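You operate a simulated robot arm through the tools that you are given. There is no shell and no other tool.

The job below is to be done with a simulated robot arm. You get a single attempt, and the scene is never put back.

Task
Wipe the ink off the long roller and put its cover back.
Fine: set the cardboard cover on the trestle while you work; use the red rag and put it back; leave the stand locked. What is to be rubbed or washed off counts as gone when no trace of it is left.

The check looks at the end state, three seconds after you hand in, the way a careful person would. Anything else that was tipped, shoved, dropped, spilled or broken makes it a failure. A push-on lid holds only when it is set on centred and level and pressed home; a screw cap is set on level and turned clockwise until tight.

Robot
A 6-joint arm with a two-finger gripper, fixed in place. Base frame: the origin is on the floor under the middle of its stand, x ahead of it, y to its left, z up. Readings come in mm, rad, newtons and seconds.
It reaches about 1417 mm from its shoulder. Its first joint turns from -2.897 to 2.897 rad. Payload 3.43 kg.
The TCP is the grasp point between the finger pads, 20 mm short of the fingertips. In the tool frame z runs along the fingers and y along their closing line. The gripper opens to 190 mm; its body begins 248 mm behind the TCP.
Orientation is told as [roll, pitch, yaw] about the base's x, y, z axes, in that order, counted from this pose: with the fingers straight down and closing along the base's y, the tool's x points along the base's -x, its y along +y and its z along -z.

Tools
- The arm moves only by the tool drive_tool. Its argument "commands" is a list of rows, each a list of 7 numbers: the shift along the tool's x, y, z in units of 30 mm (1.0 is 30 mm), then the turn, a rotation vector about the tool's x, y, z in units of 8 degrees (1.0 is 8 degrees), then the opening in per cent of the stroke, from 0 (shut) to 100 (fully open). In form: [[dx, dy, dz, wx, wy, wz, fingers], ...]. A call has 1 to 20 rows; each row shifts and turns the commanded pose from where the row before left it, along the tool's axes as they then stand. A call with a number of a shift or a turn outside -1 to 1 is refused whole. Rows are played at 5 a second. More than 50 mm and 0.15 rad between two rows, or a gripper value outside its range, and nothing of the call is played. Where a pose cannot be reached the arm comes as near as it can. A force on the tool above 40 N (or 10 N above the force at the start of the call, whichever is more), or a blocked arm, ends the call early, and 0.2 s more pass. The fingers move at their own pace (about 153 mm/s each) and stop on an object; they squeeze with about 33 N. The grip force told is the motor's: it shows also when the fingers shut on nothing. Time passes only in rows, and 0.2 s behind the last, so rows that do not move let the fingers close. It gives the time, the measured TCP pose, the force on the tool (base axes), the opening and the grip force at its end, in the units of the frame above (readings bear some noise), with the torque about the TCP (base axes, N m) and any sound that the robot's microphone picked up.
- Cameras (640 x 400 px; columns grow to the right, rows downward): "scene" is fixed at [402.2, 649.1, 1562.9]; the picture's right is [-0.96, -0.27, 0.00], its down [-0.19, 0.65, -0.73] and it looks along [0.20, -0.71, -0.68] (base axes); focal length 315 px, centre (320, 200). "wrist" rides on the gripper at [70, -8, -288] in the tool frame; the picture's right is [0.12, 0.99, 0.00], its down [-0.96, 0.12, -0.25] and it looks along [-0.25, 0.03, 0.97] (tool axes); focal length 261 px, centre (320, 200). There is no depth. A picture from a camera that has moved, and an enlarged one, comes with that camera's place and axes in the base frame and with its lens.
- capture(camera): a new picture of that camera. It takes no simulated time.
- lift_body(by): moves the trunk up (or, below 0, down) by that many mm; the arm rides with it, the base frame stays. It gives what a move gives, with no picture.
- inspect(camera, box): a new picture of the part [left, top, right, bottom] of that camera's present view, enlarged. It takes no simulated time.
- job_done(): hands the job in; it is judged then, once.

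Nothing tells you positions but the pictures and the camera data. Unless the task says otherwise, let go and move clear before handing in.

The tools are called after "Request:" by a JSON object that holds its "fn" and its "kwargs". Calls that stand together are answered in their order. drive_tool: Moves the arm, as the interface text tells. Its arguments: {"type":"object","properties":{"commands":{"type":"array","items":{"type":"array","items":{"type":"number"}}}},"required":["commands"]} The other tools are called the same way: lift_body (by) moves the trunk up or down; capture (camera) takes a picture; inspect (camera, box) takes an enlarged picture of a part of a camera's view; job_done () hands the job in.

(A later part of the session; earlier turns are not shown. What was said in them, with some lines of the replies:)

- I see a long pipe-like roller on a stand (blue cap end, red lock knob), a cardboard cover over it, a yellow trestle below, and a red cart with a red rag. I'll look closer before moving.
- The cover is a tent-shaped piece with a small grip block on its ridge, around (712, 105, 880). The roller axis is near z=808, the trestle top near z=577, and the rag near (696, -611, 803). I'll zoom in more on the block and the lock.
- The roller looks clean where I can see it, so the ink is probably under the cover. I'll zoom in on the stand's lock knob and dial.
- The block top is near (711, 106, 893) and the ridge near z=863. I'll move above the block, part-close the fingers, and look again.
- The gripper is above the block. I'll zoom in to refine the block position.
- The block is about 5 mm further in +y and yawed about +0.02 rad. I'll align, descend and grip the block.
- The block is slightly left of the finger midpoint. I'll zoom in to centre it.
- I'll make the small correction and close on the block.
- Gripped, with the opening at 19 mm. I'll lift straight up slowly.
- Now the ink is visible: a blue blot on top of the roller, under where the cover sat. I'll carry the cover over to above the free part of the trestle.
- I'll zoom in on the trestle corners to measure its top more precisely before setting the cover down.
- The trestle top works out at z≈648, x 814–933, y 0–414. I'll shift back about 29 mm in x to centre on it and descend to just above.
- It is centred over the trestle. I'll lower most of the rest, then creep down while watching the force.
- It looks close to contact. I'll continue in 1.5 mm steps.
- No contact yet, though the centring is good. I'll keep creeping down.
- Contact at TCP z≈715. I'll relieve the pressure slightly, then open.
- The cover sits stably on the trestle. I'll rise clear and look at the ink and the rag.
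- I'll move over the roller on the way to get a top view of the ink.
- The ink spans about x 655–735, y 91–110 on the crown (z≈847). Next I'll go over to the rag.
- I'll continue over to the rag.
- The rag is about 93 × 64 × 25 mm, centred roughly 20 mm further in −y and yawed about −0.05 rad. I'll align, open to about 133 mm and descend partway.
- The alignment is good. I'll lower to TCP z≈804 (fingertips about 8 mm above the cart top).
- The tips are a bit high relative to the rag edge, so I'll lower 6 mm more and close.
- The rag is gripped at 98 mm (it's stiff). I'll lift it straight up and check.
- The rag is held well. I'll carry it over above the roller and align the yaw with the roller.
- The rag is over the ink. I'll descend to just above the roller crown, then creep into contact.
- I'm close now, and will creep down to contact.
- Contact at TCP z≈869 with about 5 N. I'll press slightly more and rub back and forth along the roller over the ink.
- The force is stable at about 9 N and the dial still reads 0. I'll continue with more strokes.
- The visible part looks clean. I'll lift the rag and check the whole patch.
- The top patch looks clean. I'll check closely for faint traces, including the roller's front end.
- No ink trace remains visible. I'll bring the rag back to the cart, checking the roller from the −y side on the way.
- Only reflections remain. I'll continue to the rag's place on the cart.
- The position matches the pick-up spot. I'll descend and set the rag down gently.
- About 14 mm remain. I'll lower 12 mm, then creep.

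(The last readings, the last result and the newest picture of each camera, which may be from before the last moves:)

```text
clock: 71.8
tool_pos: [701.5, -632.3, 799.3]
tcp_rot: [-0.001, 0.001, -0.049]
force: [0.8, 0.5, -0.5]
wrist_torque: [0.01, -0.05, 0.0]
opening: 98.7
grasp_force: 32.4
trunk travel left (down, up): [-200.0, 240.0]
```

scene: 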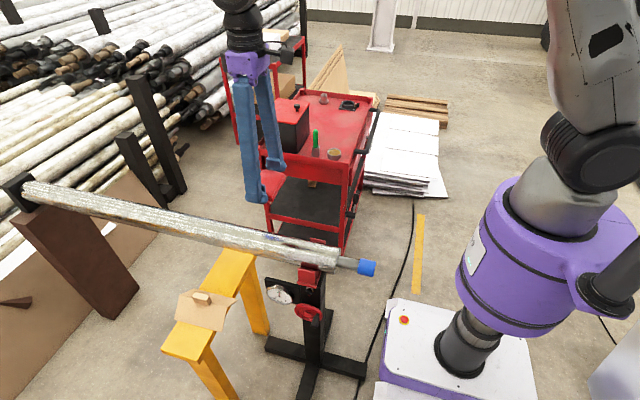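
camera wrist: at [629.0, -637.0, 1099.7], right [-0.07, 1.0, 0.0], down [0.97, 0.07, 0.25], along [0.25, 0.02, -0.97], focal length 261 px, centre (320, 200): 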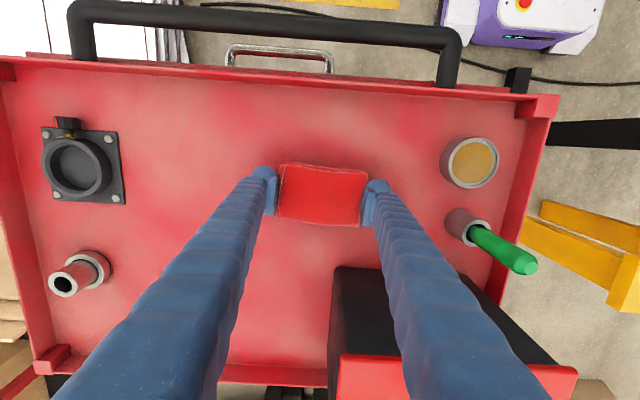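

Request:
{"fn": "drive_tool", "kwargs": {"commands": [[0, 0, 0.04, 0, 0, 0, 0], [0, 0, 0, 0, 0, 0, 0]]}}

Request:
{"fn": "drive_tool", "kwargs": {"commands": [[0, 0, 0.03, 0, 0, 0, 0], [0, 0, 0, 0, 0, 0, 0]]}}

Request:
{"fn": "inspect", "kwargs": {"camera": "scene", "box": [306, 110, 370, 150]}}

```text
clock: 72.4
tool_pos: [701.5, -632.1, 797.8]
tcp_rot: [0.001, 0.001, -0.051]
force: [0.4, 0.1, -0.3]
wrist_torque: [0.04, -0.03, 0.02]
opening: 98.7
grasp_force: 32.6
trunk travel left (down, up): [-200.0, 240.0]
```

```text
clock: 73.0
tool_pos: [699.6, -632.7, 796.9]
tcp_rot: [0.0, -0.001, -0.05]
force: [0.6, 1.5, 7.0]
wrist_torque: [0.2, -0.23, -0.01]
opening: 98.3
grasp_force: 33.0
trunk travel left (down, up): [-200.0, 240.0]
```

```text
10.00 times, centred on (338, 130) of scene
camera zoom: at [402.2, 649.1, 1562.9], right [-0.96, -0.27, 0.0], down [-0.19, 0.65, -0.73], along [0.2, -0.71, -0.68], focal length 3154 px, centre (140, 900)
```

zoom: 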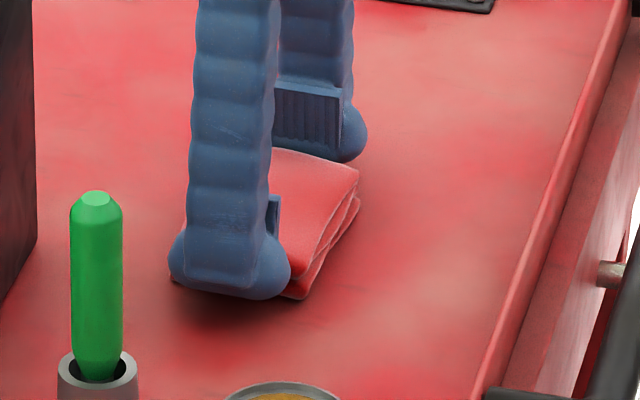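

The rag is back on the cart at its original spot. I'll release and rise.

Request:
{"fn": "drive_tool", "kwargs": {"commands": [[0, 0, 0, 0, 0, 0, 56], [0, 0, 0, 0, 0, 0, 62], [0, 0, 0, 0, 0, 0, 70], [0, 0, 0, 0, 0, 0, 70]]}}

Request:
{"fn": "drive_tool", "kwargs": {"commands": [[0, 0, -0.5, 0, 0, 0, 70], [0, 0, -1, 0, 0, 0, 70], [0, 0, -1, 0, 0, 0, 70], [0, 0, -1, 0, 0, 0, 70], [0, 0, -1, 0, 0, 0, 70], [0, 0, -1, 0, 0, 0, 70], [0, 0, -1, 0, 0, 0, 70], [0, 0, -1, 0, 0, 0, 70], [0, 0, -1, 0, 0, 0, 70], [0, 0, -1, 0, 0, 0, 70], [0, 0, 0, 0, 0, -0.51, 45]]}}

Request:
{"fn": "capture", "kwargs": {"camera": "wrist"}}

Request:
{"fn": "inspect", "kwargs": {"camera": "scene", "box": [290, 90, 386, 150]}}

```text
clock: 74.0
tool_pos: [699.7, -633.7, 796.7]
tcp_rot: [0.001, 0.001, -0.052]
force: [-0.2, -0.1, 0.1]
wrist_torque: [0.01, 0.04, 0.01]
opening: 132.9
grasp_force: 0.0
trunk travel left (down, up): [-200.0, 240.0]
```

```text
clock: 76.4
tool_pos: [700.6, -634.3, 1083.6]
tcp_rot: [0.001, 0.002, 0.022]
force: [0.0, -0.2, -0.2]
wrist_torque: [0.0, -0.03, 0.01]
opening: 85.6
grasp_force: 0.1
trunk travel left (down, up): [-200.0, 240.0]
```

```text
taken
camera wrist: at [631.0, -643.2, 1370.6], right [-0.14, 0.99, 0.0], down [0.96, 0.14, 0.25], along [0.24, 0.03, -0.97], focal length 261 px, centre (320, 200)
```

wrist: 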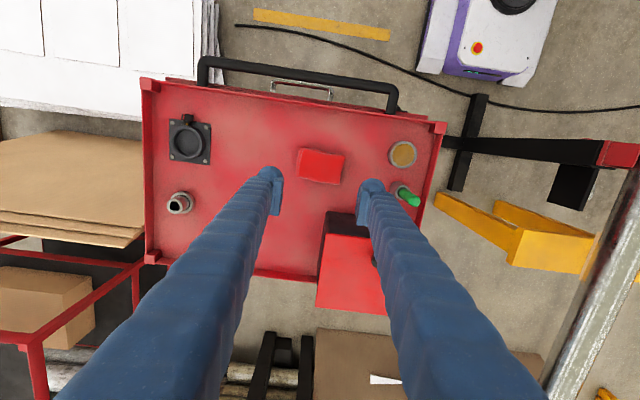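

```text
6.67 times, centred on (338, 120) of scene
camera zoom: at [402.2, 649.1, 1562.9], right [-0.96, -0.27, 0.0], down [-0.19, 0.65, -0.73], along [0.2, -0.71, -0.68], focal length 2103 px, centre (200, 733)
```

zoom: 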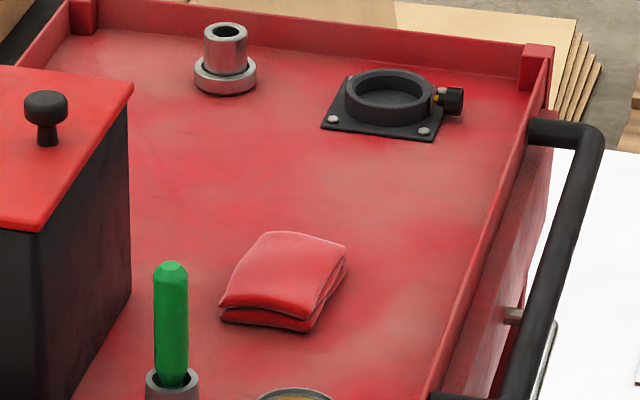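

The rag is back in place. I'll return over the roller and verify the ink spot with the same view as before.

Request:
{"fn": "drive_tool", "kwargs": {"commands": [[-0.016, 0.5, 0, 0, 0, 0, 45], [-0.016, 0.98, 0, 0, 0, 0, 45], [-0.016, 0.98, 0, 0, 0, 0, 45], [-0.016, 0.98, 0, 0, 0, 0, 45], [-0.016, 0.98, 0, 0, 0, 0, 45], [-0.016, 0.98, 0, 0, 0, 0, 45], [-0.016, 0.98, 0, 0, 0, 0, 45], [-0.016, 0.98, 0, 0, 0, 0, 45], [-0.016, 0.98, 0, 0, 0, 0, 45], [-0.016, 0.98, 0, 0, 0, 0, 45], [-0.016, 0.98, 0, 0, 0, 0, 45], [-0.016, 0.98, 0, 0, 0, 0, 45], [-0.016, 0.98, 0, 0, 0, 0, 45], [-0.016, 0.98, 0, 0, 0, 0, 45]]}}

Request:
{"fn": "drive_tool", "kwargs": {"commands": [[-0.016, 0.98, 0, 0, 0, 0, 45], [-0.016, 0.98, 0, 0, 0, 0, 45], [-0.016, 0.98, 0, 0, 0, 0, 45], [-0.016, 0.98, 0, 0, 0, 0, 45], [-0.016, 0.98, 0, 0, 0, 0, 45], [-0.016, 0.98, 0, 0, 0, 0, 45], [-0.016, 0.98, 0, 0, 0, 0, 45], [-0.016, 0.98, 0, 0, 0, 0, 45], [-0.016, 0.98, 0, 0, 0, 0, 45], [-0.016, 0.98, 0, 0, 0, 0, 45], [-0.016, 0.98, 0, 0, 0, 0, 45], [-0.016, 0.5, 0, 0, 0, 0, 45], [0, 0, 0, 0, 0, 0, 45]]}}

Request:
{"fn": "capture", "kwargs": {"camera": "wrist"}}

Request:
{"fn": "inspect", "kwargs": {"camera": "wrist", "box": [256, 140, 384, 220]}}

Request:
{"fn": "inspect", "kwargs": {"camera": "scene", "box": [240, 210, 336, 270]}}

```text
clock: 79.4
tool_pos: [696.3, -235.8, 1082.3]
tcp_rot: [-0.001, 0.002, 0.022]
force: [0.5, 0.5, 0.1]
wrist_torque: [-0.02, -0.03, 0.01]
opening: 85.7
grasp_force: 0.0
trunk travel left (down, up): [-200.0, 240.0]
```

```text
clock: 82.2
tool_pos: [698.3, 102.2, 1084.3]
tcp_rot: [0.001, 0.002, 0.021]
force: [-0.4, 0.7, 0.0]
wrist_torque: [0.01, 0.01, 0.02]
opening: 85.6
grasp_force: 0.0
trunk travel left (down, up): [-200.0, 240.0]
```

```text
taken
camera wrist: at [628.7, 91.8, 1371.1], right [-0.14, 0.99, 0.0], down [0.96, 0.14, 0.25], along [0.24, 0.03, -0.97], focal length 261 px, centre (320, 200)
```

wrist: 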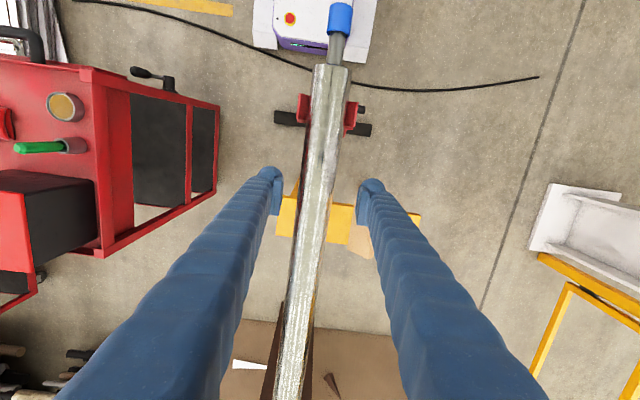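

```text
5.00 times, centred on (320, 180) of wrist
camera zoom: at [628.7, 91.8, 1371.1], right [-0.14, 0.99, 0.0], down [0.96, 0.14, 0.25], along [0.24, 0.03, -0.97], focal length 1303 px, centre (320, 300)
```

zoom: 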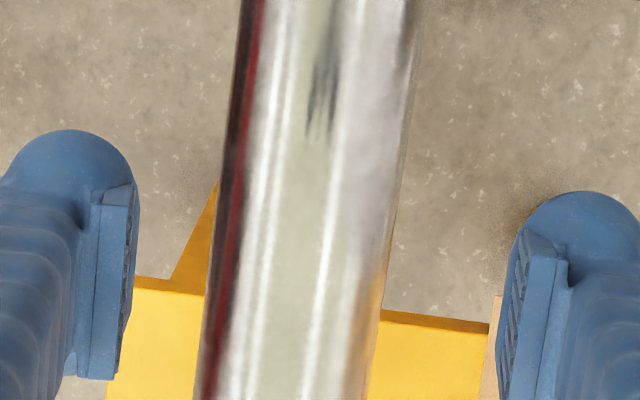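

```text
6.67 times, centred on (288, 240) of scene
camera zoom: at [402.2, 649.1, 1562.9], right [-0.96, -0.27, 0.0], down [-0.19, 0.65, -0.73], along [0.2, -0.71, -0.68], focal length 2103 px, centre (533, -67)
```

zoom: 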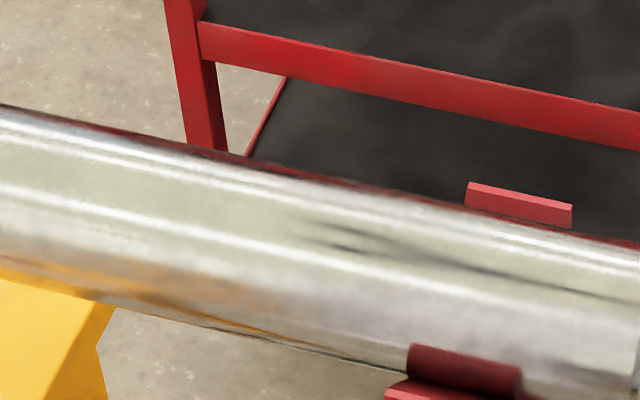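

The dark streaks look like finger reflections, since they move with the arm. I'll zoom to be sure.

Request:
{"fn": "inspect", "kwargs": {"camera": "wrist", "box": [300, 140, 348, 170]}}

Request:
{"fn": "inspect", "kwargs": {"camera": "wrist", "box": [296, 165, 344, 195]}}

Request:
{"fn": "inspect", "kwargs": {"camera": "scene", "box": [258, 225, 306, 255]}}

```text
13.33 times, centred on (324, 155) of wrist
camera zoom: at [628.7, 91.8, 1371.1], right [-0.14, 0.99, 0.0], down [0.96, 0.14, 0.25], along [0.24, 0.03, -0.97], focal length 3475 px, centre (267, 800)
```

zoom: 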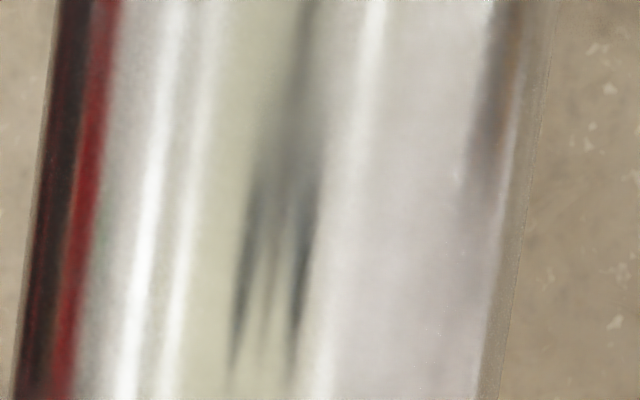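

```text
13.33 times, centred on (320, 180) of wrist
camera zoom: at [628.7, 91.8, 1371.1], right [-0.14, 0.99, 0.0], down [0.96, 0.14, 0.25], along [0.24, 0.03, -0.97], focal length 3475 px, centre (320, 467)
```

zoom: 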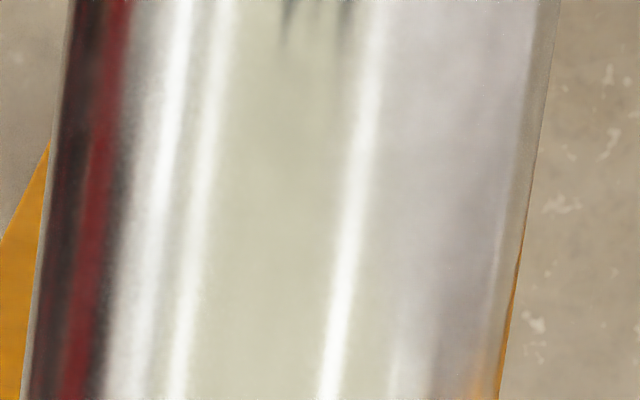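

```text
13.33 times, centred on (282, 240) of scene
camera zoom: at [402.2, 649.1, 1562.9], right [-0.96, -0.27, 0.0], down [-0.19, 0.65, -0.73], along [0.2, -0.71, -0.68], focal length 4206 px, centre (827, -333)
```

zoom: 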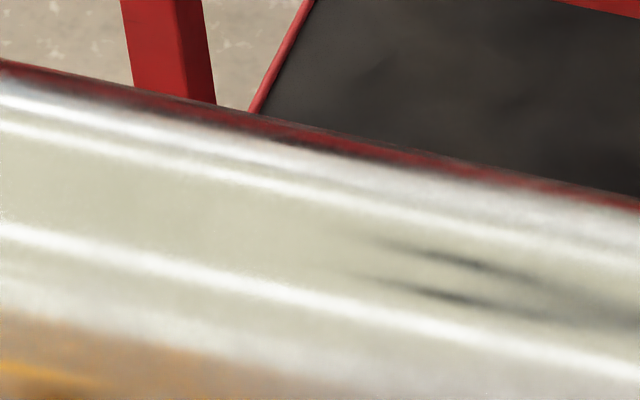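

The ink is gone; those streaks are reflections of the fingers. Next I'll pick the cover up from the trestle.

Request:
{"fn": "drive_tool", "kwargs": {"commands": [[-0.821, 0.803, 0, 0, 0, 0, 45], [-0.821, 0.803, 0, 0, 0, 0, 45], [-0.821, 0.803, 0, 0, 0, 0, 45], [-0.821, 0.803, 0, 0, 0, 0, 45], [-0.821, 0.803, 0, 0, 0, 0, 45], [-0.821, 0.803, 0, 0, 0, 0, 45], [-0.821, 0.803, 0, 0, 0, 0, 45], [0, 0, 1, 0, 0, 0, 45], [0, 0, 1, 0, 0, 0, 45], [0, 0, 1, 0, 0, 0, 45], [0, 0, 1, 0, 0, 0, 45], [0, 0, 1, 0, 0, 0, 45], [0, 0, 1, 0, 0, 0, 45], [0, 0, 1, 0, 0, 0, 45], [0, 0, 1, 0, 0, 0, 45], [0, 0, 1, 0, 0, 0, 45], [0, 0, 0.5, 0, 0, 0, 45], [0, 0, 0, 0, 0, 0, 45]]}}

Request:
{"fn": "capture", "kwargs": {"camera": "wrist"}}

Request:
{"fn": "inspect", "kwargs": {"camera": "wrist", "box": [256, 150, 384, 230]}}

```text
clock: 86.0
tool_pos: [866.1, 277.7, 796.9]
tcp_rot: [0.001, 0.001, 0.021]
force: [1.0, -0.5, -0.1]
wrist_torque: [-0.02, 0.01, -0.01]
opening: 85.4
grasp_force: 0.0
trunk travel left (down, up): [-200.0, 240.0]
```

```text
taken
camera wrist: at [796.8, 267.0, 1083.4], right [-0.14, 0.99, 0.0], down [0.96, 0.14, 0.25], along [0.24, 0.03, -0.97], focal length 261 px, centre (320, 200)
```

wrist: 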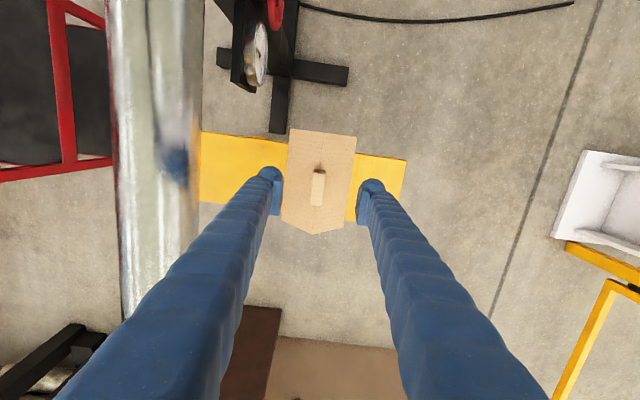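

```text
5.00 times, centred on (320, 190) of wrist
camera zoom: at [796.8, 267.0, 1083.4], right [-0.14, 0.99, 0.0], down [0.96, 0.14, 0.25], along [0.24, 0.03, -0.97], focal length 1303 px, centre (320, 250)
```

zoom: 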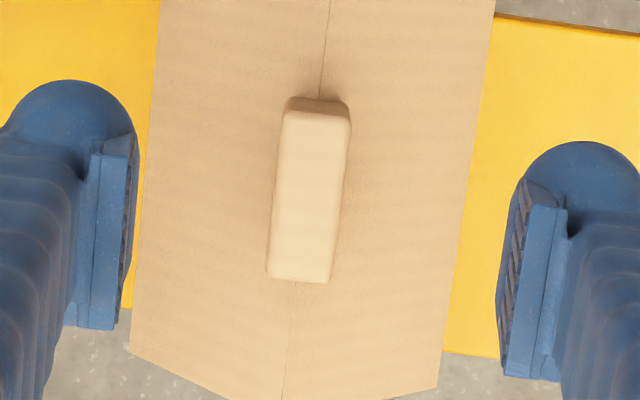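

I'll align with the earlier release pose and descend onto the block.

Request:
{"fn": "drive_tool", "kwargs": {"commands": [[-0.04, -0.075, 0.9, 0, 0, 0, 45], [0, 0, 0.9, 0, 0, 0, 45], [0, 0, 0.6, 0, 0, 0, 45], [0, 0, 0.3, 0, 0, 0, 45], [0, 0, 0, 0, 0, 0, 45]]}}

Request:
{"fn": "inspect", "kwargs": {"camera": "wrist", "box": [256, 150, 384, 230]}}

Request:
{"fn": "inspect", "kwargs": {"camera": "scene", "box": [160, 280, 256, 340]}}

```text
clock: 87.2
tool_pos: [867.9, 272.5, 714.7]
tcp_rot: [-0.002, 0.0, 0.021]
force: [0.1, -0.1, -0.8]
wrist_torque: [0.03, 0.03, -0.01]
opening: 85.4
grasp_force: 0.0
trunk travel left (down, up): [-200.0, 240.0]
```

```text
5.00 times, centred on (320, 190) of wrist
camera zoom: at [798.0, 263.8, 1001.8], right [-0.14, 0.99, 0.0], down [0.96, 0.14, 0.25], along [0.24, 0.03, -0.97], focal length 1303 px, centre (320, 250)
```

zoom: 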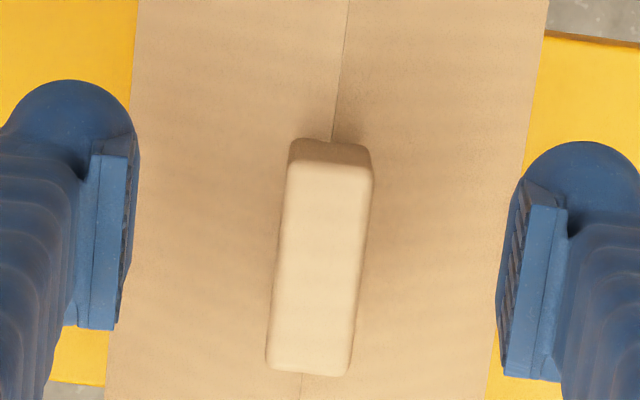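

```text
6.67 times, centred on (208, 310) of scene
camera zoom: at [402.2, 649.1, 1562.9], right [-0.96, -0.27, 0.0], down [-0.19, 0.65, -0.73], along [0.2, -0.71, -0.68], focal length 2103 px, centre (1067, -533)
```

zoom: 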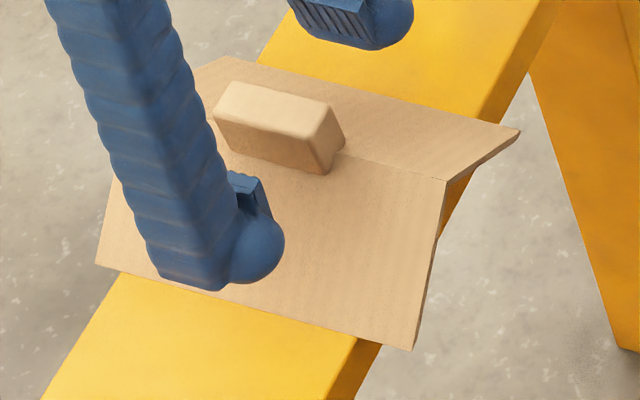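

Centred. I'll close on the block and lift.

Request:
{"fn": "drive_tool", "kwargs": {"commands": [[0, 0, 0, 0, 0, 0, 25], [0, 0, 0, 0, 0, 0, 0], [0, 0, 0, 0, 0, 0, 0], [0, 0, 0, 0, 0, 0, 0], [0, 0, 0, 0, 0, 0, 0]]}}

Request:
{"fn": "drive_tool", "kwargs": {"commands": [[0, 0, -0.3, 0, 0, 0, 0], [0, 0, -0.5, 0, 0, 0, 0], [0, 0, -1, 0, 0, 0, 0], [0, 0, -1, 0, 0, 0, 0], [0, 0, -1, 0, 0, 0, 0], [0, 0, -1, 0, 0, 0, 0], [0, 0, -1, 0, 0, 0, 0], [0, 0, -1, 0, 0, 0, 0], [0, 0, -1, 0, 0, 0, 0], [0, 0, -1, 0, 0, 0, 0], [0, 0, -1, 0, 0, 0, 0], [0, 0, -0.8, 0, 0, 0, 0], [0, 0, 0, 0, 0, 0, 0]]}}

Request:
{"fn": "capture", "kwargs": {"camera": "wrist"}}

Request:
{"fn": "capture", "kwargs": {"camera": "scene"}}

```text
clock: 88.4
tool_pos: [866.4, 273.3, 714.6]
tcp_rot: [0.0, 0.002, 0.021]
force: [0.3, -0.1, -0.3]
wrist_torque: [0.01, -0.03, -0.02]
opening: 18.7
grasp_force: 32.8
trunk travel left (down, up): [-200.0, 240.0]
```

```text
clock: 91.2
tool_pos: [867.6, 270.9, 1035.2]
tcp_rot: [0.0, 0.001, 0.022]
force: [1.0, -0.4, -0.4]
wrist_torque: [-0.01, 0.05, -0.02]
opening: 18.5
grasp_force: 33.7
trunk travel left (down, up): [-200.0, 240.0]
```

```text
taken
camera wrist: at [798.3, 262.3, 1322.3], right [-0.14, 0.99, 0.0], down [0.96, 0.14, 0.25], along [0.24, 0.03, -0.97], focal length 261 px, centre (320, 200)
```

wrist: 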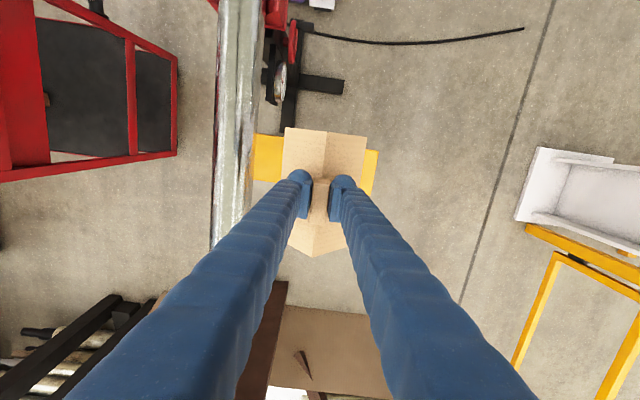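

```text
taken
```

scene: 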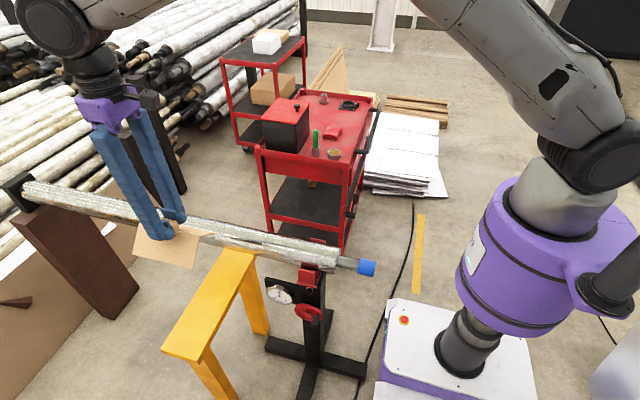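

The cover is held. I'll move it back above its place on the roller.

Request:
{"fn": "drive_tool", "kwargs": {"commands": [[0.4, -0.38, 0, 0, 0, 0, 0], [0.789, -0.762, 0, 0, 0, 0, 0], [0.789, -0.762, 0, 0, 0, 0, 0], [0.789, -0.762, 0, 0, 0, 0, 0], [0.789, -0.762, 0, 0, 0, 0, 0], [0.789, -0.762, 0, 0, 0, 0, 0], [0.789, -0.762, 0, 0, 0, 0, 0], [0.389, -0.381, 0, 0, 0, 0, 0], [0, 0, 0, 0, 0, 0, 0], [0, 0, 0, 0, 0, 0, 0]]}}

Request:
{"fn": "capture", "kwargs": {"camera": "wrist"}}

Request:
{"fn": "inspect", "kwargs": {"camera": "scene", "box": [170, 160, 362, 280]}}

```text
clock: 93.4
tool_pos: [705.4, 108.6, 1032.2]
tcp_rot: [0.0, 0.0, 0.022]
force: [0.5, -0.4, 0.0]
wrist_torque: [-0.01, 0.05, -0.02]
opening: 18.7
grasp_force: 32.3
trunk travel left (down, up): [-200.0, 240.0]
```

```text
taken
camera wrist: at [635.9, 99.5, 1319.8], right [-0.14, 0.99, 0.0], down [0.96, 0.14, 0.25], along [0.24, 0.03, -0.97], focal length 261 px, centre (320, 200)
```

wrist: 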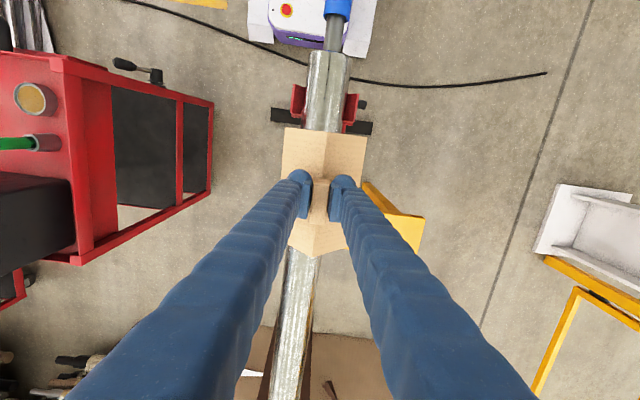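

```text
3.33 times, centred on (266, 220) of scene
camera zoom: at [402.2, 649.1, 1562.9], right [-0.96, -0.27, 0.0], down [-0.19, 0.65, -0.73], along [0.2, -0.71, -0.68], focal length 1052 px, centre (500, 133)
```

zoom: 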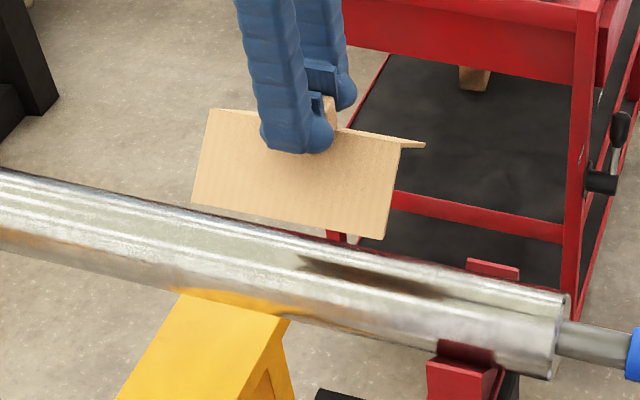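

I'll zoom in to check the cover's alignment relative to the roller.

Request:
{"fn": "inspect", "kwargs": {"camera": "wrist", "box": [256, 40, 384, 120]}}

Request:
{"fn": "inspect", "kwargs": {"camera": "wrist", "box": [256, 110, 384, 190]}}

Request:
{"fn": "inspect", "kwargs": {"camera": "wrist", "box": [256, 190, 384, 270]}}

Request:
{"fn": "inspect", "kwargs": {"camera": "scene", "box": [220, 185, 316, 245]}}

```text
5.00 times, centred on (320, 80) of wrist
camera zoom: at [635.9, 99.5, 1319.8], right [-0.14, 0.99, 0.0], down [0.96, 0.14, 0.25], along [0.24, 0.03, -0.97], focal length 1303 px, centre (320, 800)
```

zoom: 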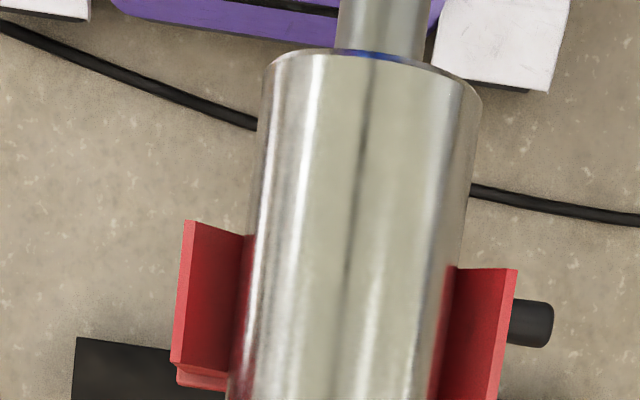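

```text
5.00 times, centred on (320, 150) of wrist
camera zoom: at [635.9, 99.5, 1319.8], right [-0.14, 0.99, 0.0], down [0.96, 0.14, 0.25], along [0.24, 0.03, -0.97], focal length 1303 px, centre (320, 450)
```

zoom: 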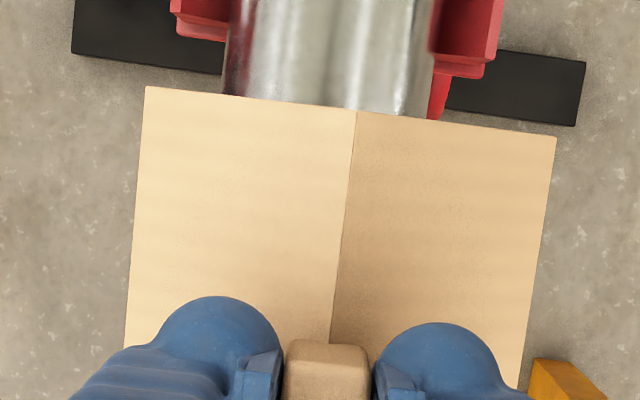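

```text
5.00 times, centred on (320, 230) of wrist
camera zoom: at [635.9, 99.5, 1319.8], right [-0.14, 0.99, 0.0], down [0.96, 0.14, 0.25], along [0.24, 0.03, -0.97], focal length 1303 px, centre (320, 50)
```

zoom: 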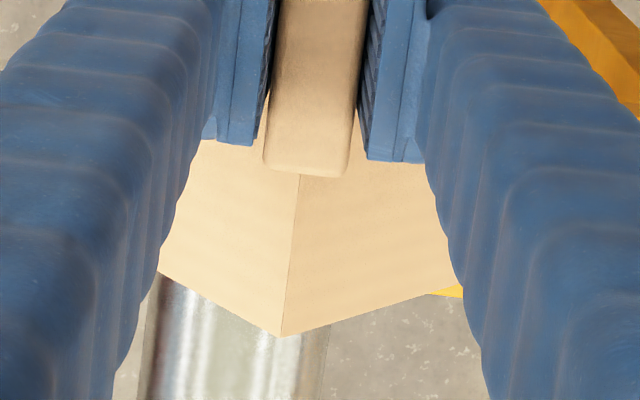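

```text
6.67 times, centred on (268, 215) of scene
camera zoom: at [402.2, 649.1, 1562.9], right [-0.96, -0.27, 0.0], down [-0.19, 0.65, -0.73], along [0.2, -0.71, -0.68], focal length 2103 px, centre (667, 100)
```

zoom: 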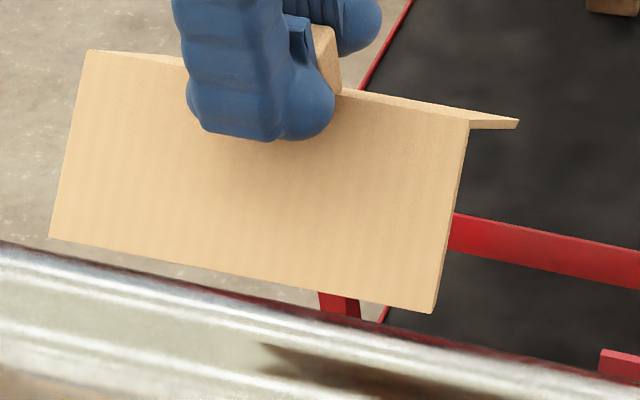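

The cover hangs upright but sits roughly 7–9 mm too far in +y relative to the roller axis, with about 0.013 rad excess yaw. I'll correct that and descend partway.

Request:
{"fn": "drive_tool", "kwargs": {"commands": [[0, -0.24, 0, 0, 0, 0.093, 0], [0, 0, 0.5, 0, 0, 0, 0], [0, 0, 1, 0, 0, 0, 0], [0, 0, 1, 0, 0, 0, 0], [0, 0, 0.5, 0, 0, 0, 0], [0, 0, 0, 0, 0, 0, 0], [0, 0, 0, 0, 0, 0, 0]]}}

Request:
{"fn": "capture", "kwargs": {"camera": "wrist"}}

Request:
{"fn": "inspect", "kwargs": {"camera": "wrist", "box": [256, 60, 384, 140]}}

Request:
{"fn": "inspect", "kwargs": {"camera": "wrist", "box": [256, 220, 384, 300]}}

Request:
{"fn": "inspect", "kwargs": {"camera": "scene", "box": [220, 195, 316, 255]}}

```text
clock: 95.0
tool_pos: [707.1, 103.4, 942.5]
tcp_rot: [0.0, 0.002, 0.008]
force: [-1.0, 0.0, -0.3]
wrist_torque: [0.0, 0.01, 0.0]
opening: 18.5
grasp_force: 32.9
trunk travel left (down, up): [-200.0, 240.0]
```

```text
taken
camera wrist: at [637.5, 93.5, 1230.3], right [-0.13, 0.99, 0.0], down [0.96, 0.12, 0.25], along [0.24, 0.03, -0.97], focal length 261 px, centre (320, 200)
```

wrist: 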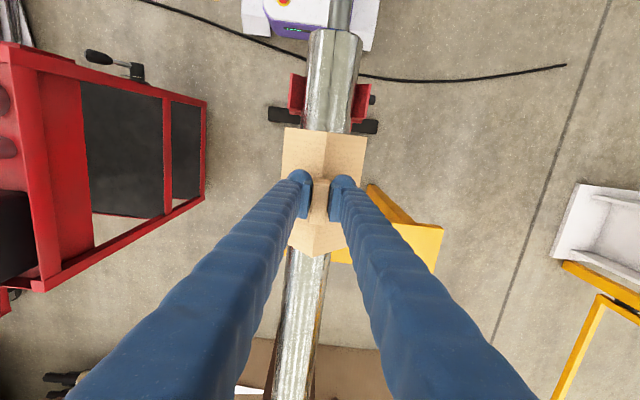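

```text
5.00 times, centred on (320, 100) of wrist
camera zoom: at [637.5, 93.5, 1230.3], right [-0.13, 0.99, 0.0], down [0.96, 0.12, 0.25], along [0.24, 0.03, -0.97], focal length 1303 px, centre (320, 700)
```

zoom: 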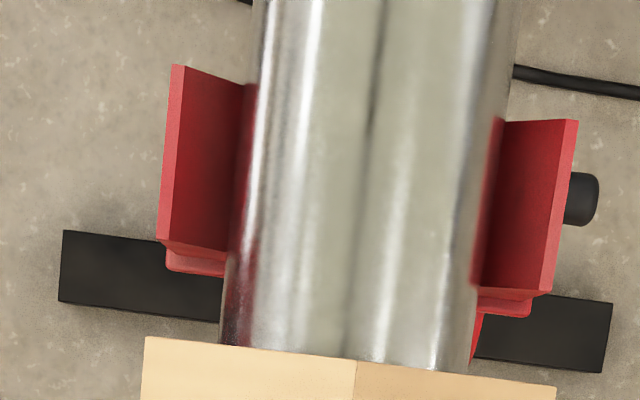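

```text
5.00 times, centred on (320, 260) of wrist
camera zoom: at [637.5, 93.5, 1230.3], right [-0.13, 0.99, 0.0], down [0.96, 0.12, 0.25], along [0.24, 0.03, -0.97], focal length 1303 px, centre (320, -100)
```

zoom: 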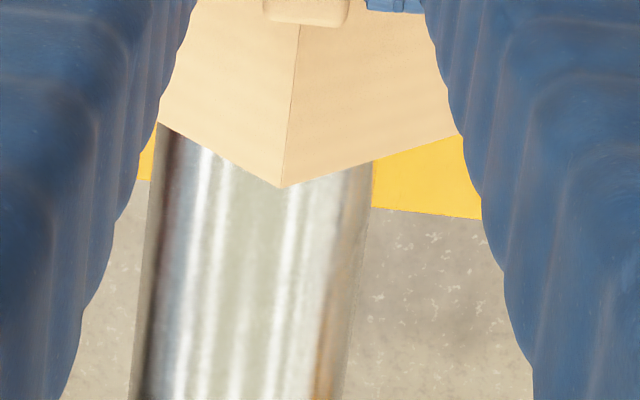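

```text
6.67 times, centred on (268, 225) of scene
camera zoom: at [402.2, 649.1, 1562.9], right [-0.96, -0.27, 0.0], down [-0.19, 0.65, -0.73], along [0.2, -0.71, -0.68], focal length 2103 px, centre (667, 33)
```

zoom: 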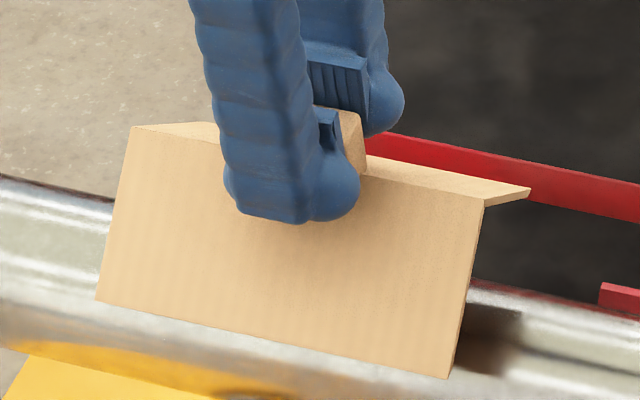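

Remaining offset is about +2.4 mm in y and +0.01 rad in yaw. I'll correct it and descend close to contact.

Request:
{"fn": "drive_tool", "kwargs": {"commands": [[0.07, -0.08, 0.3, 0, 0, 0.07, 0], [0, 0, 0.6, 0, 0, 0, 0], [0, 0, 0.5, 0, 0, 0, 0], [0, 0, 0, 0, 0, 0, 0], [0, 0, 0, 0, 0, 0, 0]]}}

Request:
{"fn": "inspect", "kwargs": {"camera": "wrist", "box": [256, 60, 384, 140]}}

Request:
{"fn": "inspect", "kwargs": {"camera": "wrist", "box": [256, 220, 384, 300]}}

Request:
{"fn": "inspect", "kwargs": {"camera": "scene", "box": [220, 205, 316, 265]}}

```text
clock: 96.2
tool_pos: [702.6, 98.7, 900.9]
tcp_rot: [0.0, -0.001, -0.001]
force: [-0.2, 0.1, 0.3]
wrist_torque: [0.01, 0.03, 0.01]
opening: 18.5
grasp_force: 33.1
trunk travel left (down, up): [-200.0, 240.0]
```

```text
5.00 times, centred on (320, 100) of wrist
camera zoom: at [633.6, 90.4, 1188.8], right [-0.12, 0.99, 0.0], down [0.96, 0.11, 0.25], along [0.24, 0.03, -0.97], focal length 1303 px, centre (320, 700)
```

zoom: 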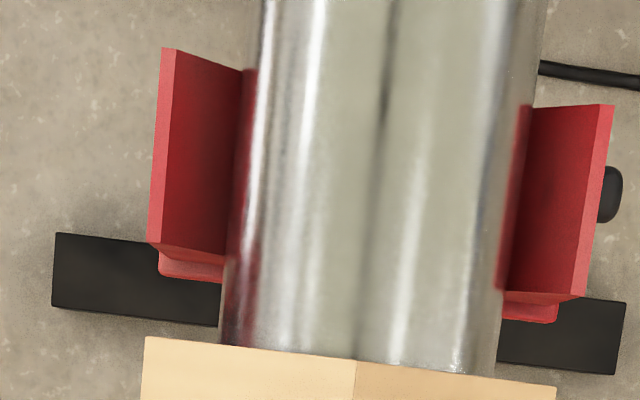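

```text
5.00 times, centred on (320, 260) of wrist
camera zoom: at [633.6, 90.4, 1188.8], right [-0.12, 0.99, 0.0], down [0.96, 0.11, 0.25], along [0.24, 0.03, -0.97], focal length 1303 px, centre (320, -100)
```

zoom: 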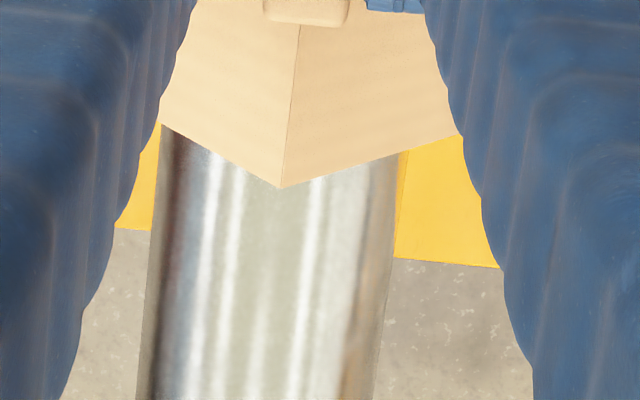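

```text
6.67 times, centred on (268, 235) of scene
camera zoom: at [402.2, 649.1, 1562.9], right [-0.96, -0.27, 0.0], down [-0.19, 0.65, -0.73], along [0.2, -0.71, -0.68], focal length 2103 px, centre (667, -33)
```

zoom: 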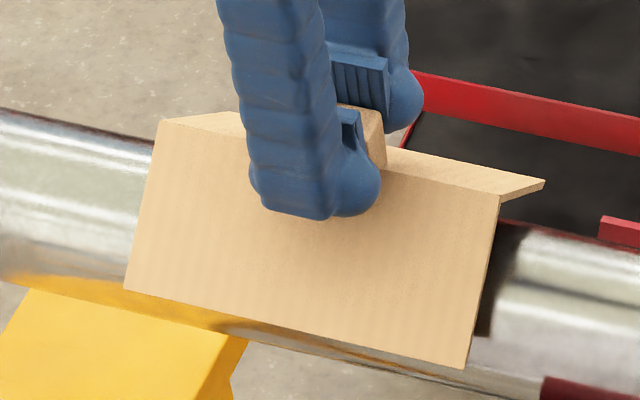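

It's aligned to within about 1 mm now. I'll lower further and creep to contact.

Request:
{"fn": "drive_tool", "kwargs": {"commands": [[0, 0.03, 0.2, 0, 0, 0, 0], [0, 0, 0.2, 0, 0, 0, 0], [0, 0, 0, 0, 0, 0, 0]]}}

Request:
{"fn": "drive_tool", "kwargs": {"commands": [[0, 0, 0.05, 0, 0, 0, 0], [0, 0, 0, 0, 0, 0, 0]]}}

Request:
{"fn": "drive_tool", "kwargs": {"commands": [[0, 0, 0.05, 0, 0, 0, 0], [0, 0, 0, 0, 0, 0, 0]]}}

Request:
{"fn": "drive_tool", "kwargs": {"commands": [[0, 0, 0.05, 0, 0, 0, 0], [0, 0, 0, 0, 0, 0, 0]]}}

```text
clock: 97.0
tool_pos: [702.4, 99.4, 889.7]
tcp_rot: [-0.001, 0.001, -0.002]
force: [0.3, 0.0, -1.1]
wrist_torque: [-0.03, 0.0, 0.03]
opening: 18.3
grasp_force: 32.8
trunk travel left (down, up): [-200.0, 240.0]
```

```text
clock: 97.6
tool_pos: [704.8, 100.4, 887.5]
tcp_rot: [0.0, 0.003, -0.002]
force: [0.1, 0.4, -0.5]
wrist_torque: [0.02, 0.01, 0.0]
opening: 18.6
grasp_force: 33.5
trunk travel left (down, up): [-200.0, 240.0]
```

```text
clock: 98.2
tool_pos: [702.6, 100.1, 887.3]
tcp_rot: [0.0, 0.003, -0.002]
force: [0.2, 0.2, 0.0]
wrist_torque: [-0.01, 0.01, 0.0]
opening: 18.5
grasp_force: 33.5
trunk travel left (down, up): [-200.0, 240.0]
```

```text
clock: 98.8
tool_pos: [702.7, 100.1, 885.0]
tcp_rot: [-0.001, 0.001, -0.003]
force: [0.5, 0.4, -1.8]
wrist_torque: [-0.02, -0.02, 0.02]
opening: 18.3
grasp_force: 32.6
trunk travel left (down, up): [-200.0, 240.0]
```

Request:
{"fn": "drive_tool", "kwargs": {"commands": [[0, 0, 0.04, 0, 0, 0, 0], [0, 0, 0, 0, 0, 0, 0]]}}

Request:
{"fn": "drive_tool", "kwargs": {"commands": [[0, 0, 0.04, 0, 0, 0, 0], [0, 0, 0, 0, 0, 0, 0]]}}

Request:
{"fn": "drive_tool", "kwargs": {"commands": [[0, 0, 0.04, 0, 0, 0, 0], [0, 0, 0, 0, 0, 0, 0]]}}

Request:
{"fn": "inspect", "kwargs": {"camera": "scene", "box": [220, 205, 316, 265]}}

```text
clock: 99.4
tool_pos: [703.3, 100.5, 884.4]
tcp_rot: [-0.002, 0.0, -0.002]
force: [0.1, -0.2, -1.2]
wrist_torque: [0.03, -0.02, -0.01]
opening: 18.5
grasp_force: 33.0
trunk travel left (down, up): [-200.0, 240.0]
```

```text
clock: 100.0
tool_pos: [702.2, 101.0, 883.1]
tcp_rot: [0.001, 0.001, -0.002]
force: [0.2, -3.2, 10.4]
wrist_torque: [-0.16, 0.36, 0.07]
opening: 18.3
grasp_force: 33.1
trunk travel left (down, up): [-200.0, 240.0]
```

```text
clock: 100.6
tool_pos: [702.9, 100.2, 884.3]
tcp_rot: [0.0, -0.001, -0.003]
force: [-0.1, -1.0, 21.4]
wrist_torque: [-0.07, 0.14, 0.06]
opening: 18.3
grasp_force: 32.8
trunk travel left (down, up): [-200.0, 240.0]
```

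```text
6.67 times, centred on (268, 235) of scene
camera zoom: at [402.2, 649.1, 1562.9], right [-0.96, -0.27, 0.0], down [-0.19, 0.65, -0.73], along [0.2, -0.71, -0.68], focal length 2103 px, centre (667, -33)
```

zoom: 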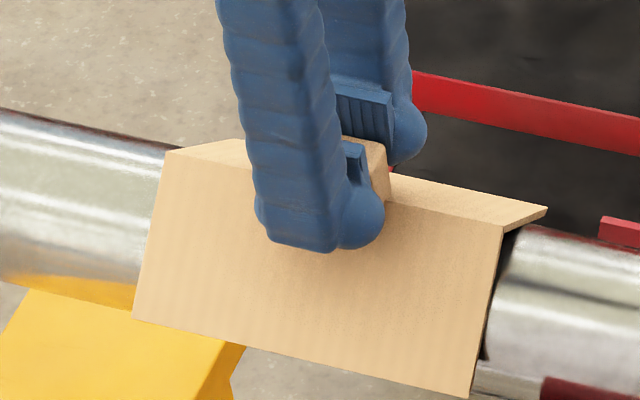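

The cover is seated with an almost purely vertical reaction, so both legs are on the roller. I'll relieve the pressure and release gently.

Request:
{"fn": "drive_tool", "kwargs": {"commands": [[0, 0, -0.05, 0, 0, 0, 0], [0, 0, 0, 0, 0, 0, 0]]}}

Request:
{"fn": "drive_tool", "kwargs": {"commands": [[0, 0, 0, 0, 0, 0, 12], [0, 0, 0, 0, 0, 0, 16], [0, 0, 0, 0, 0, 0, 25], [0, 0, 0, 0, 0, 0, 45], [0, 0, 0, 0, 0, 0, 45]]}}

Request:
{"fn": "inspect", "kwargs": {"camera": "scene", "box": [220, 205, 316, 265]}}

Request:
{"fn": "capture", "kwargs": {"camera": "wrist"}}

```text
clock: 101.2
tool_pos: [704.0, 100.6, 883.4]
tcp_rot: [0.001, -0.002, -0.001]
force: [1.8, 2.2, 10.8]
wrist_torque: [0.05, -0.28, 0.06]
opening: 18.4
grasp_force: 32.7
trunk travel left (down, up): [-200.0, 240.0]
```

```text
clock: 102.4
tool_pos: [703.7, 100.9, 883.8]
tcp_rot: [0.001, 0.003, -0.002]
force: [0.5, -0.5, -0.3]
wrist_torque: [-0.01, -0.02, 0.01]
opening: 85.8
grasp_force: 0.1
trunk travel left (down, up): [-200.0, 240.0]
```

```text
6.67 times, centred on (268, 235) of scene
camera zoom: at [402.2, 649.1, 1562.9], right [-0.96, -0.27, 0.0], down [-0.19, 0.65, -0.73], along [0.2, -0.71, -0.68], focal length 2103 px, centre (667, -33)
```

zoom: 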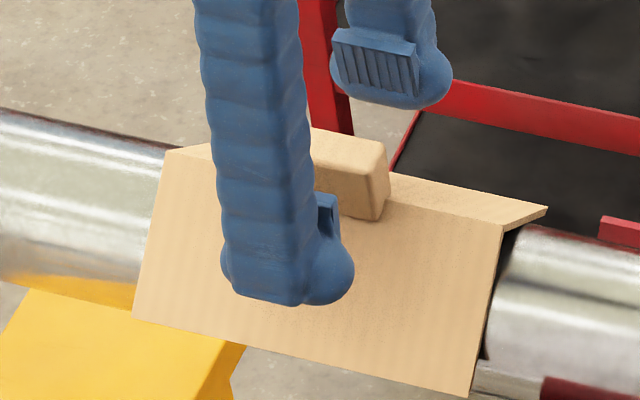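

```text
taken
camera wrist: at [633.0, 92.5, 1170.7], right [-0.12, 0.99, 0.0], down [0.96, 0.11, 0.25], along [0.24, 0.03, -0.97], focal length 261 px, centre (320, 200)
```

wrist: 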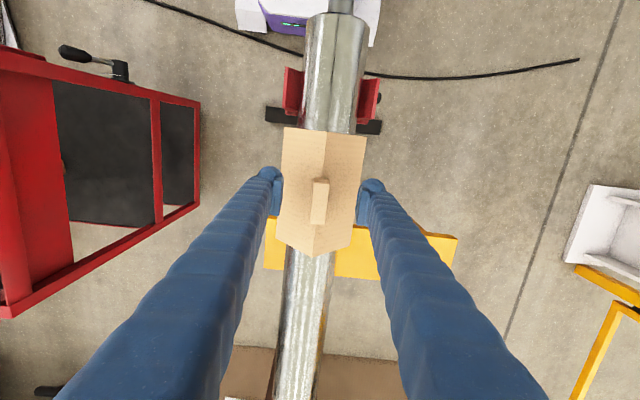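

The cover stays in place. I'll rise clear and check everything.

Request:
{"fn": "drive_tool", "kwargs": {"commands": [[0, 0, -0.3, 0, 0, 0, 45], [0, 0, -0.6, 0, 0, 0, 45], [0, 0, -1, 0, 0, 0, 45], [0, 0, -1, 0, 0, 0, 45], [0, 0, -1, 0, 0, 0, 45], [0, 0, -1, 0, 0, 0, 45], [0, 0, -1, 0, 0, 0, 45], [0, 0, -1, 0, 0, 0, 45], [0, 0, -1, 0, 0, 0, 45], [0, -0.9, 0, 0, 0, 0, 70], [0.5, -0.9, 0, 0, 0, 0, 100], [0.5, -0.9, 0, 0, 0, 0, 100], [0.5, -0.9, 0, 0, 0, 0, 100], [0.5, -0.9, 0, 0, 0, 0, 100], [0, 0, 0, 0, 0, 0, 100]]}}

Request:
{"fn": "capture", "kwargs": {"camera": "scene"}}

Request:
{"fn": "capture", "kwargs": {"camera": "wrist"}}

Request:
{"fn": "inspect", "kwargs": {"camera": "scene", "box": [235, 215, 315, 265]}}

Request:
{"fn": "inspect", "kwargs": {"camera": "scene", "box": [260, 250, 380, 325]}}

Request:
{"fn": "inspect", "kwargs": {"camera": "scene", "box": [240, 80, 400, 180]}}

```text
clock: 105.6
tool_pos: [641.6, -31.8, 1119.8]
tcp_rot: [0.0, 0.001, -0.002]
force: [-1.0, -1.2, -0.1]
wrist_torque: [0.06, 0.02, -0.03]
opening: 190.3
grasp_force: 0.1
trunk travel left (down, up): [-200.0, 240.0]
```

```text
taken
```

scene: 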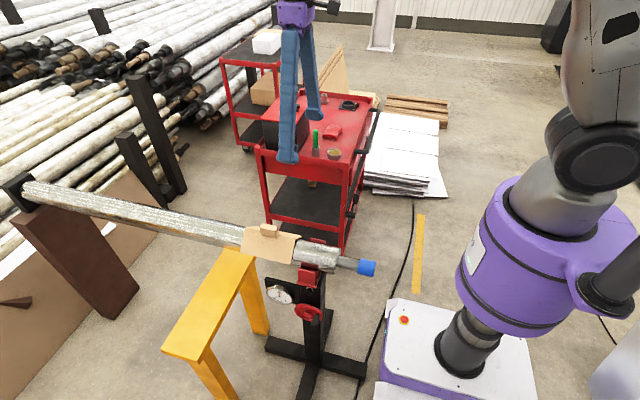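

```text
taken
camera wrist: at [572.3, -40.4, 1406.2], right [-0.12, 0.99, 0.0], down [0.96, 0.11, 0.25], along [0.24, 0.03, -0.97], focal length 261 px, centre (320, 200)
```

wrist: 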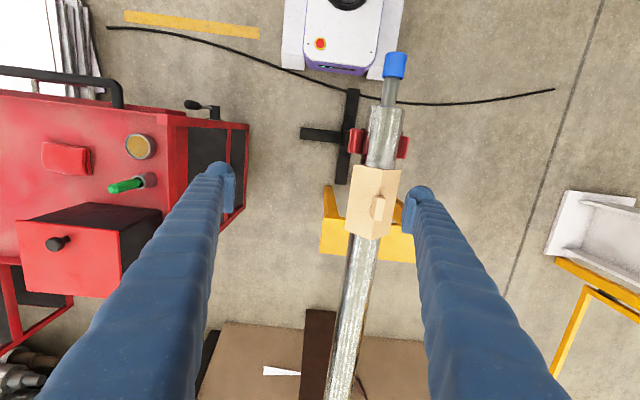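

```text
8.00 times, centred on (275, 240) of scene
camera zoom: at [402.2, 649.1, 1562.9], right [-0.96, -0.27, 0.0], down [-0.19, 0.65, -0.73], along [0.2, -0.71, -0.68], focal length 2524 px, centre (680, -120)
```

zoom: 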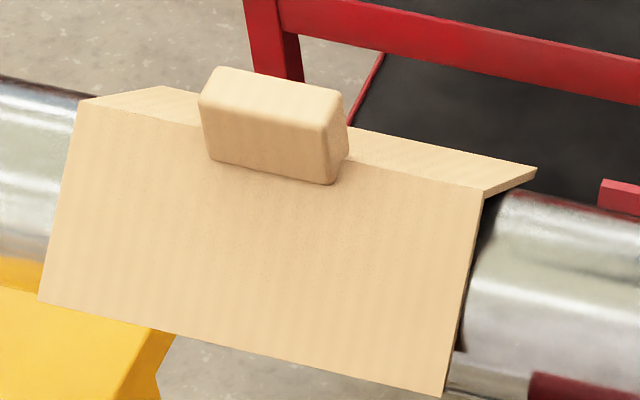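

```text
5.33 times, centred on (320, 288) of scene
camera zoom: at [402.2, 649.1, 1562.9], right [-0.96, -0.27, 0.0], down [-0.19, 0.65, -0.73], along [0.2, -0.71, -0.68], focal length 1682 px, centre (320, -267)
```

zoom: 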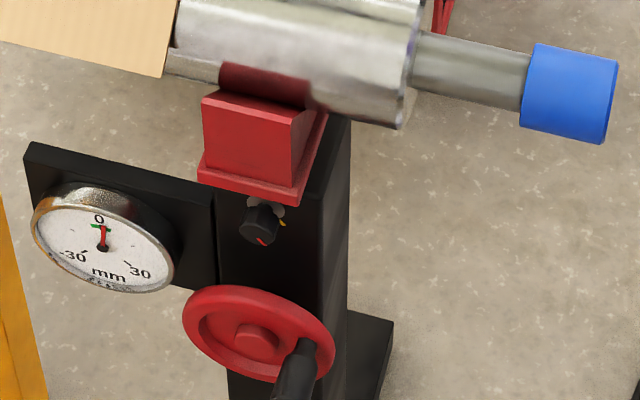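

```text
4.00 times, centred on (320, 130) of scene
camera zoom: at [402.2, 649.1, 1562.9], right [-0.96, -0.27, 0.0], down [-0.19, 0.65, -0.73], along [0.2, -0.71, -0.68], focal length 1262 px, centre (320, 480)
```

zoom: 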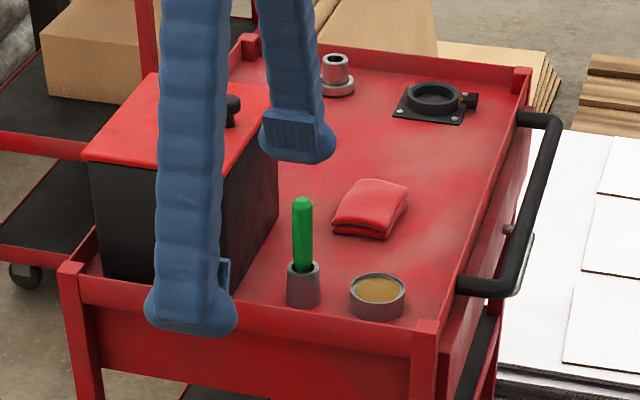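

All objects are in place and the dial is still at 0. I'll check that the cover is level and centred from the wrist view.

Request:
{"fn": "inspect", "kwargs": {"camera": "wrist", "box": [324, 150, 420, 210]}}

Request:
{"fn": "inspect", "kwargs": {"camera": "wrist", "box": [324, 190, 420, 250]}}

Request:
{"fn": "inspect", "kwargs": {"camera": "scene", "box": [283, 232, 307, 247]}}

```text
6.67 times, centred on (372, 180) of wrist
camera zoom: at [572.3, -40.4, 1406.2], right [-0.12, 0.99, 0.0], down [0.96, 0.11, 0.25], along [0.24, 0.03, -0.97], focal length 1738 px, centre (-27, 333)
```

zoom: 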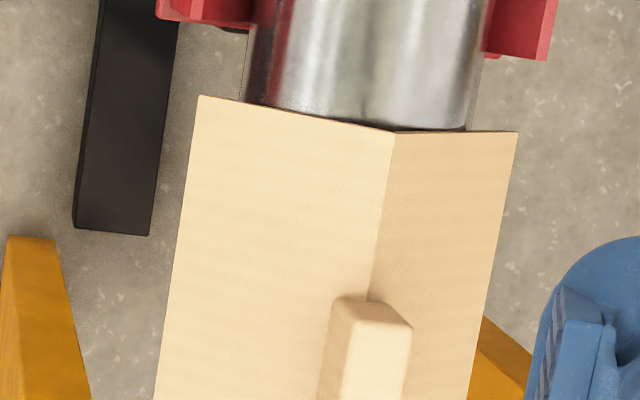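

```text
6.67 times, centred on (372, 220) of wrist
camera zoom: at [572.3, -40.4, 1406.2], right [-0.12, 0.99, 0.0], down [0.96, 0.11, 0.25], along [0.24, 0.03, -0.97], focal length 1738 px, centre (-27, 67)
```

zoom: 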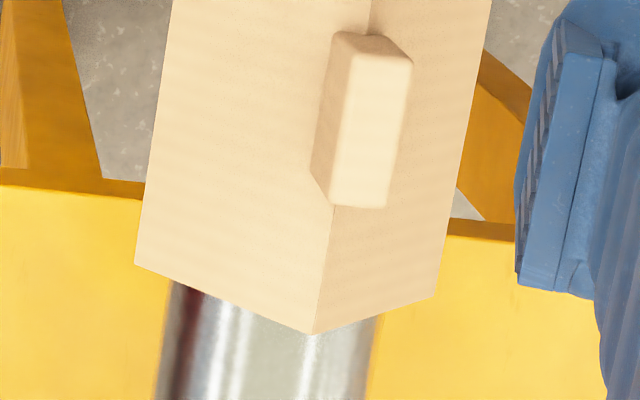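

```text
16.00 times, centred on (295, 240) of scene
camera zoom: at [402.2, 649.1, 1562.9], right [-0.96, -0.27, 0.0], down [-0.19, 0.65, -0.73], along [0.2, -0.71, -0.68], focal length 5047 px, centre (720, -432)
```

zoom: 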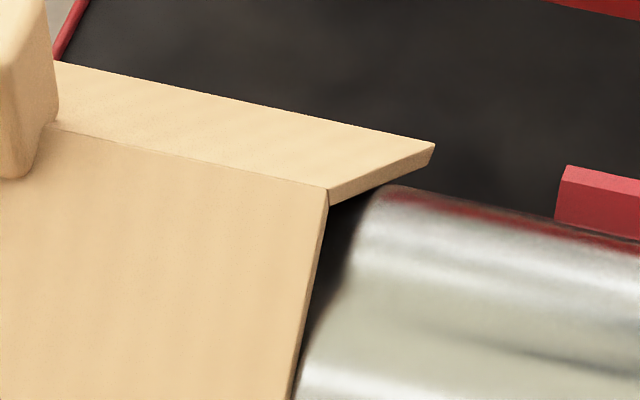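

The cover is centred and level to within about 1.3° of roll, and lies within about 1 mm of its original x. The ink is gone, the rag is back in its place, the stand is untouched with its dial at 0, and the arm is clear. I'm handing in the job.

Request:
{"fn": "job_done", "kwargs": {}}

```text
The job is handed in.
```

The ink is wiped off the long roller and its cardboard cover is back on. The job has been handed in, and I don't have a result from the check yet.

- **Ink:** I rubbed the blot on top of the roller with the red rag. Close-up pictures from above and from the cart side showed no trace left, only moving reflections of the arm. I could not see the underside of the roller.
- **Cover:** It sat on the trestle while I worked. It now rests centred on the roller, within about 1 mm of its original place along it and tilted by roughly 1°.
- **Rag:** It is back on the cart within about 2 mm of where it started.
- **Stand:** I did not touch the lock knob or handwheel. The knob looks the same as at the start and the dial still reads 0.
- **Everything else:** The last pictures show nothing else tipped, moved or dropped. The gripper is open and clear of everything.
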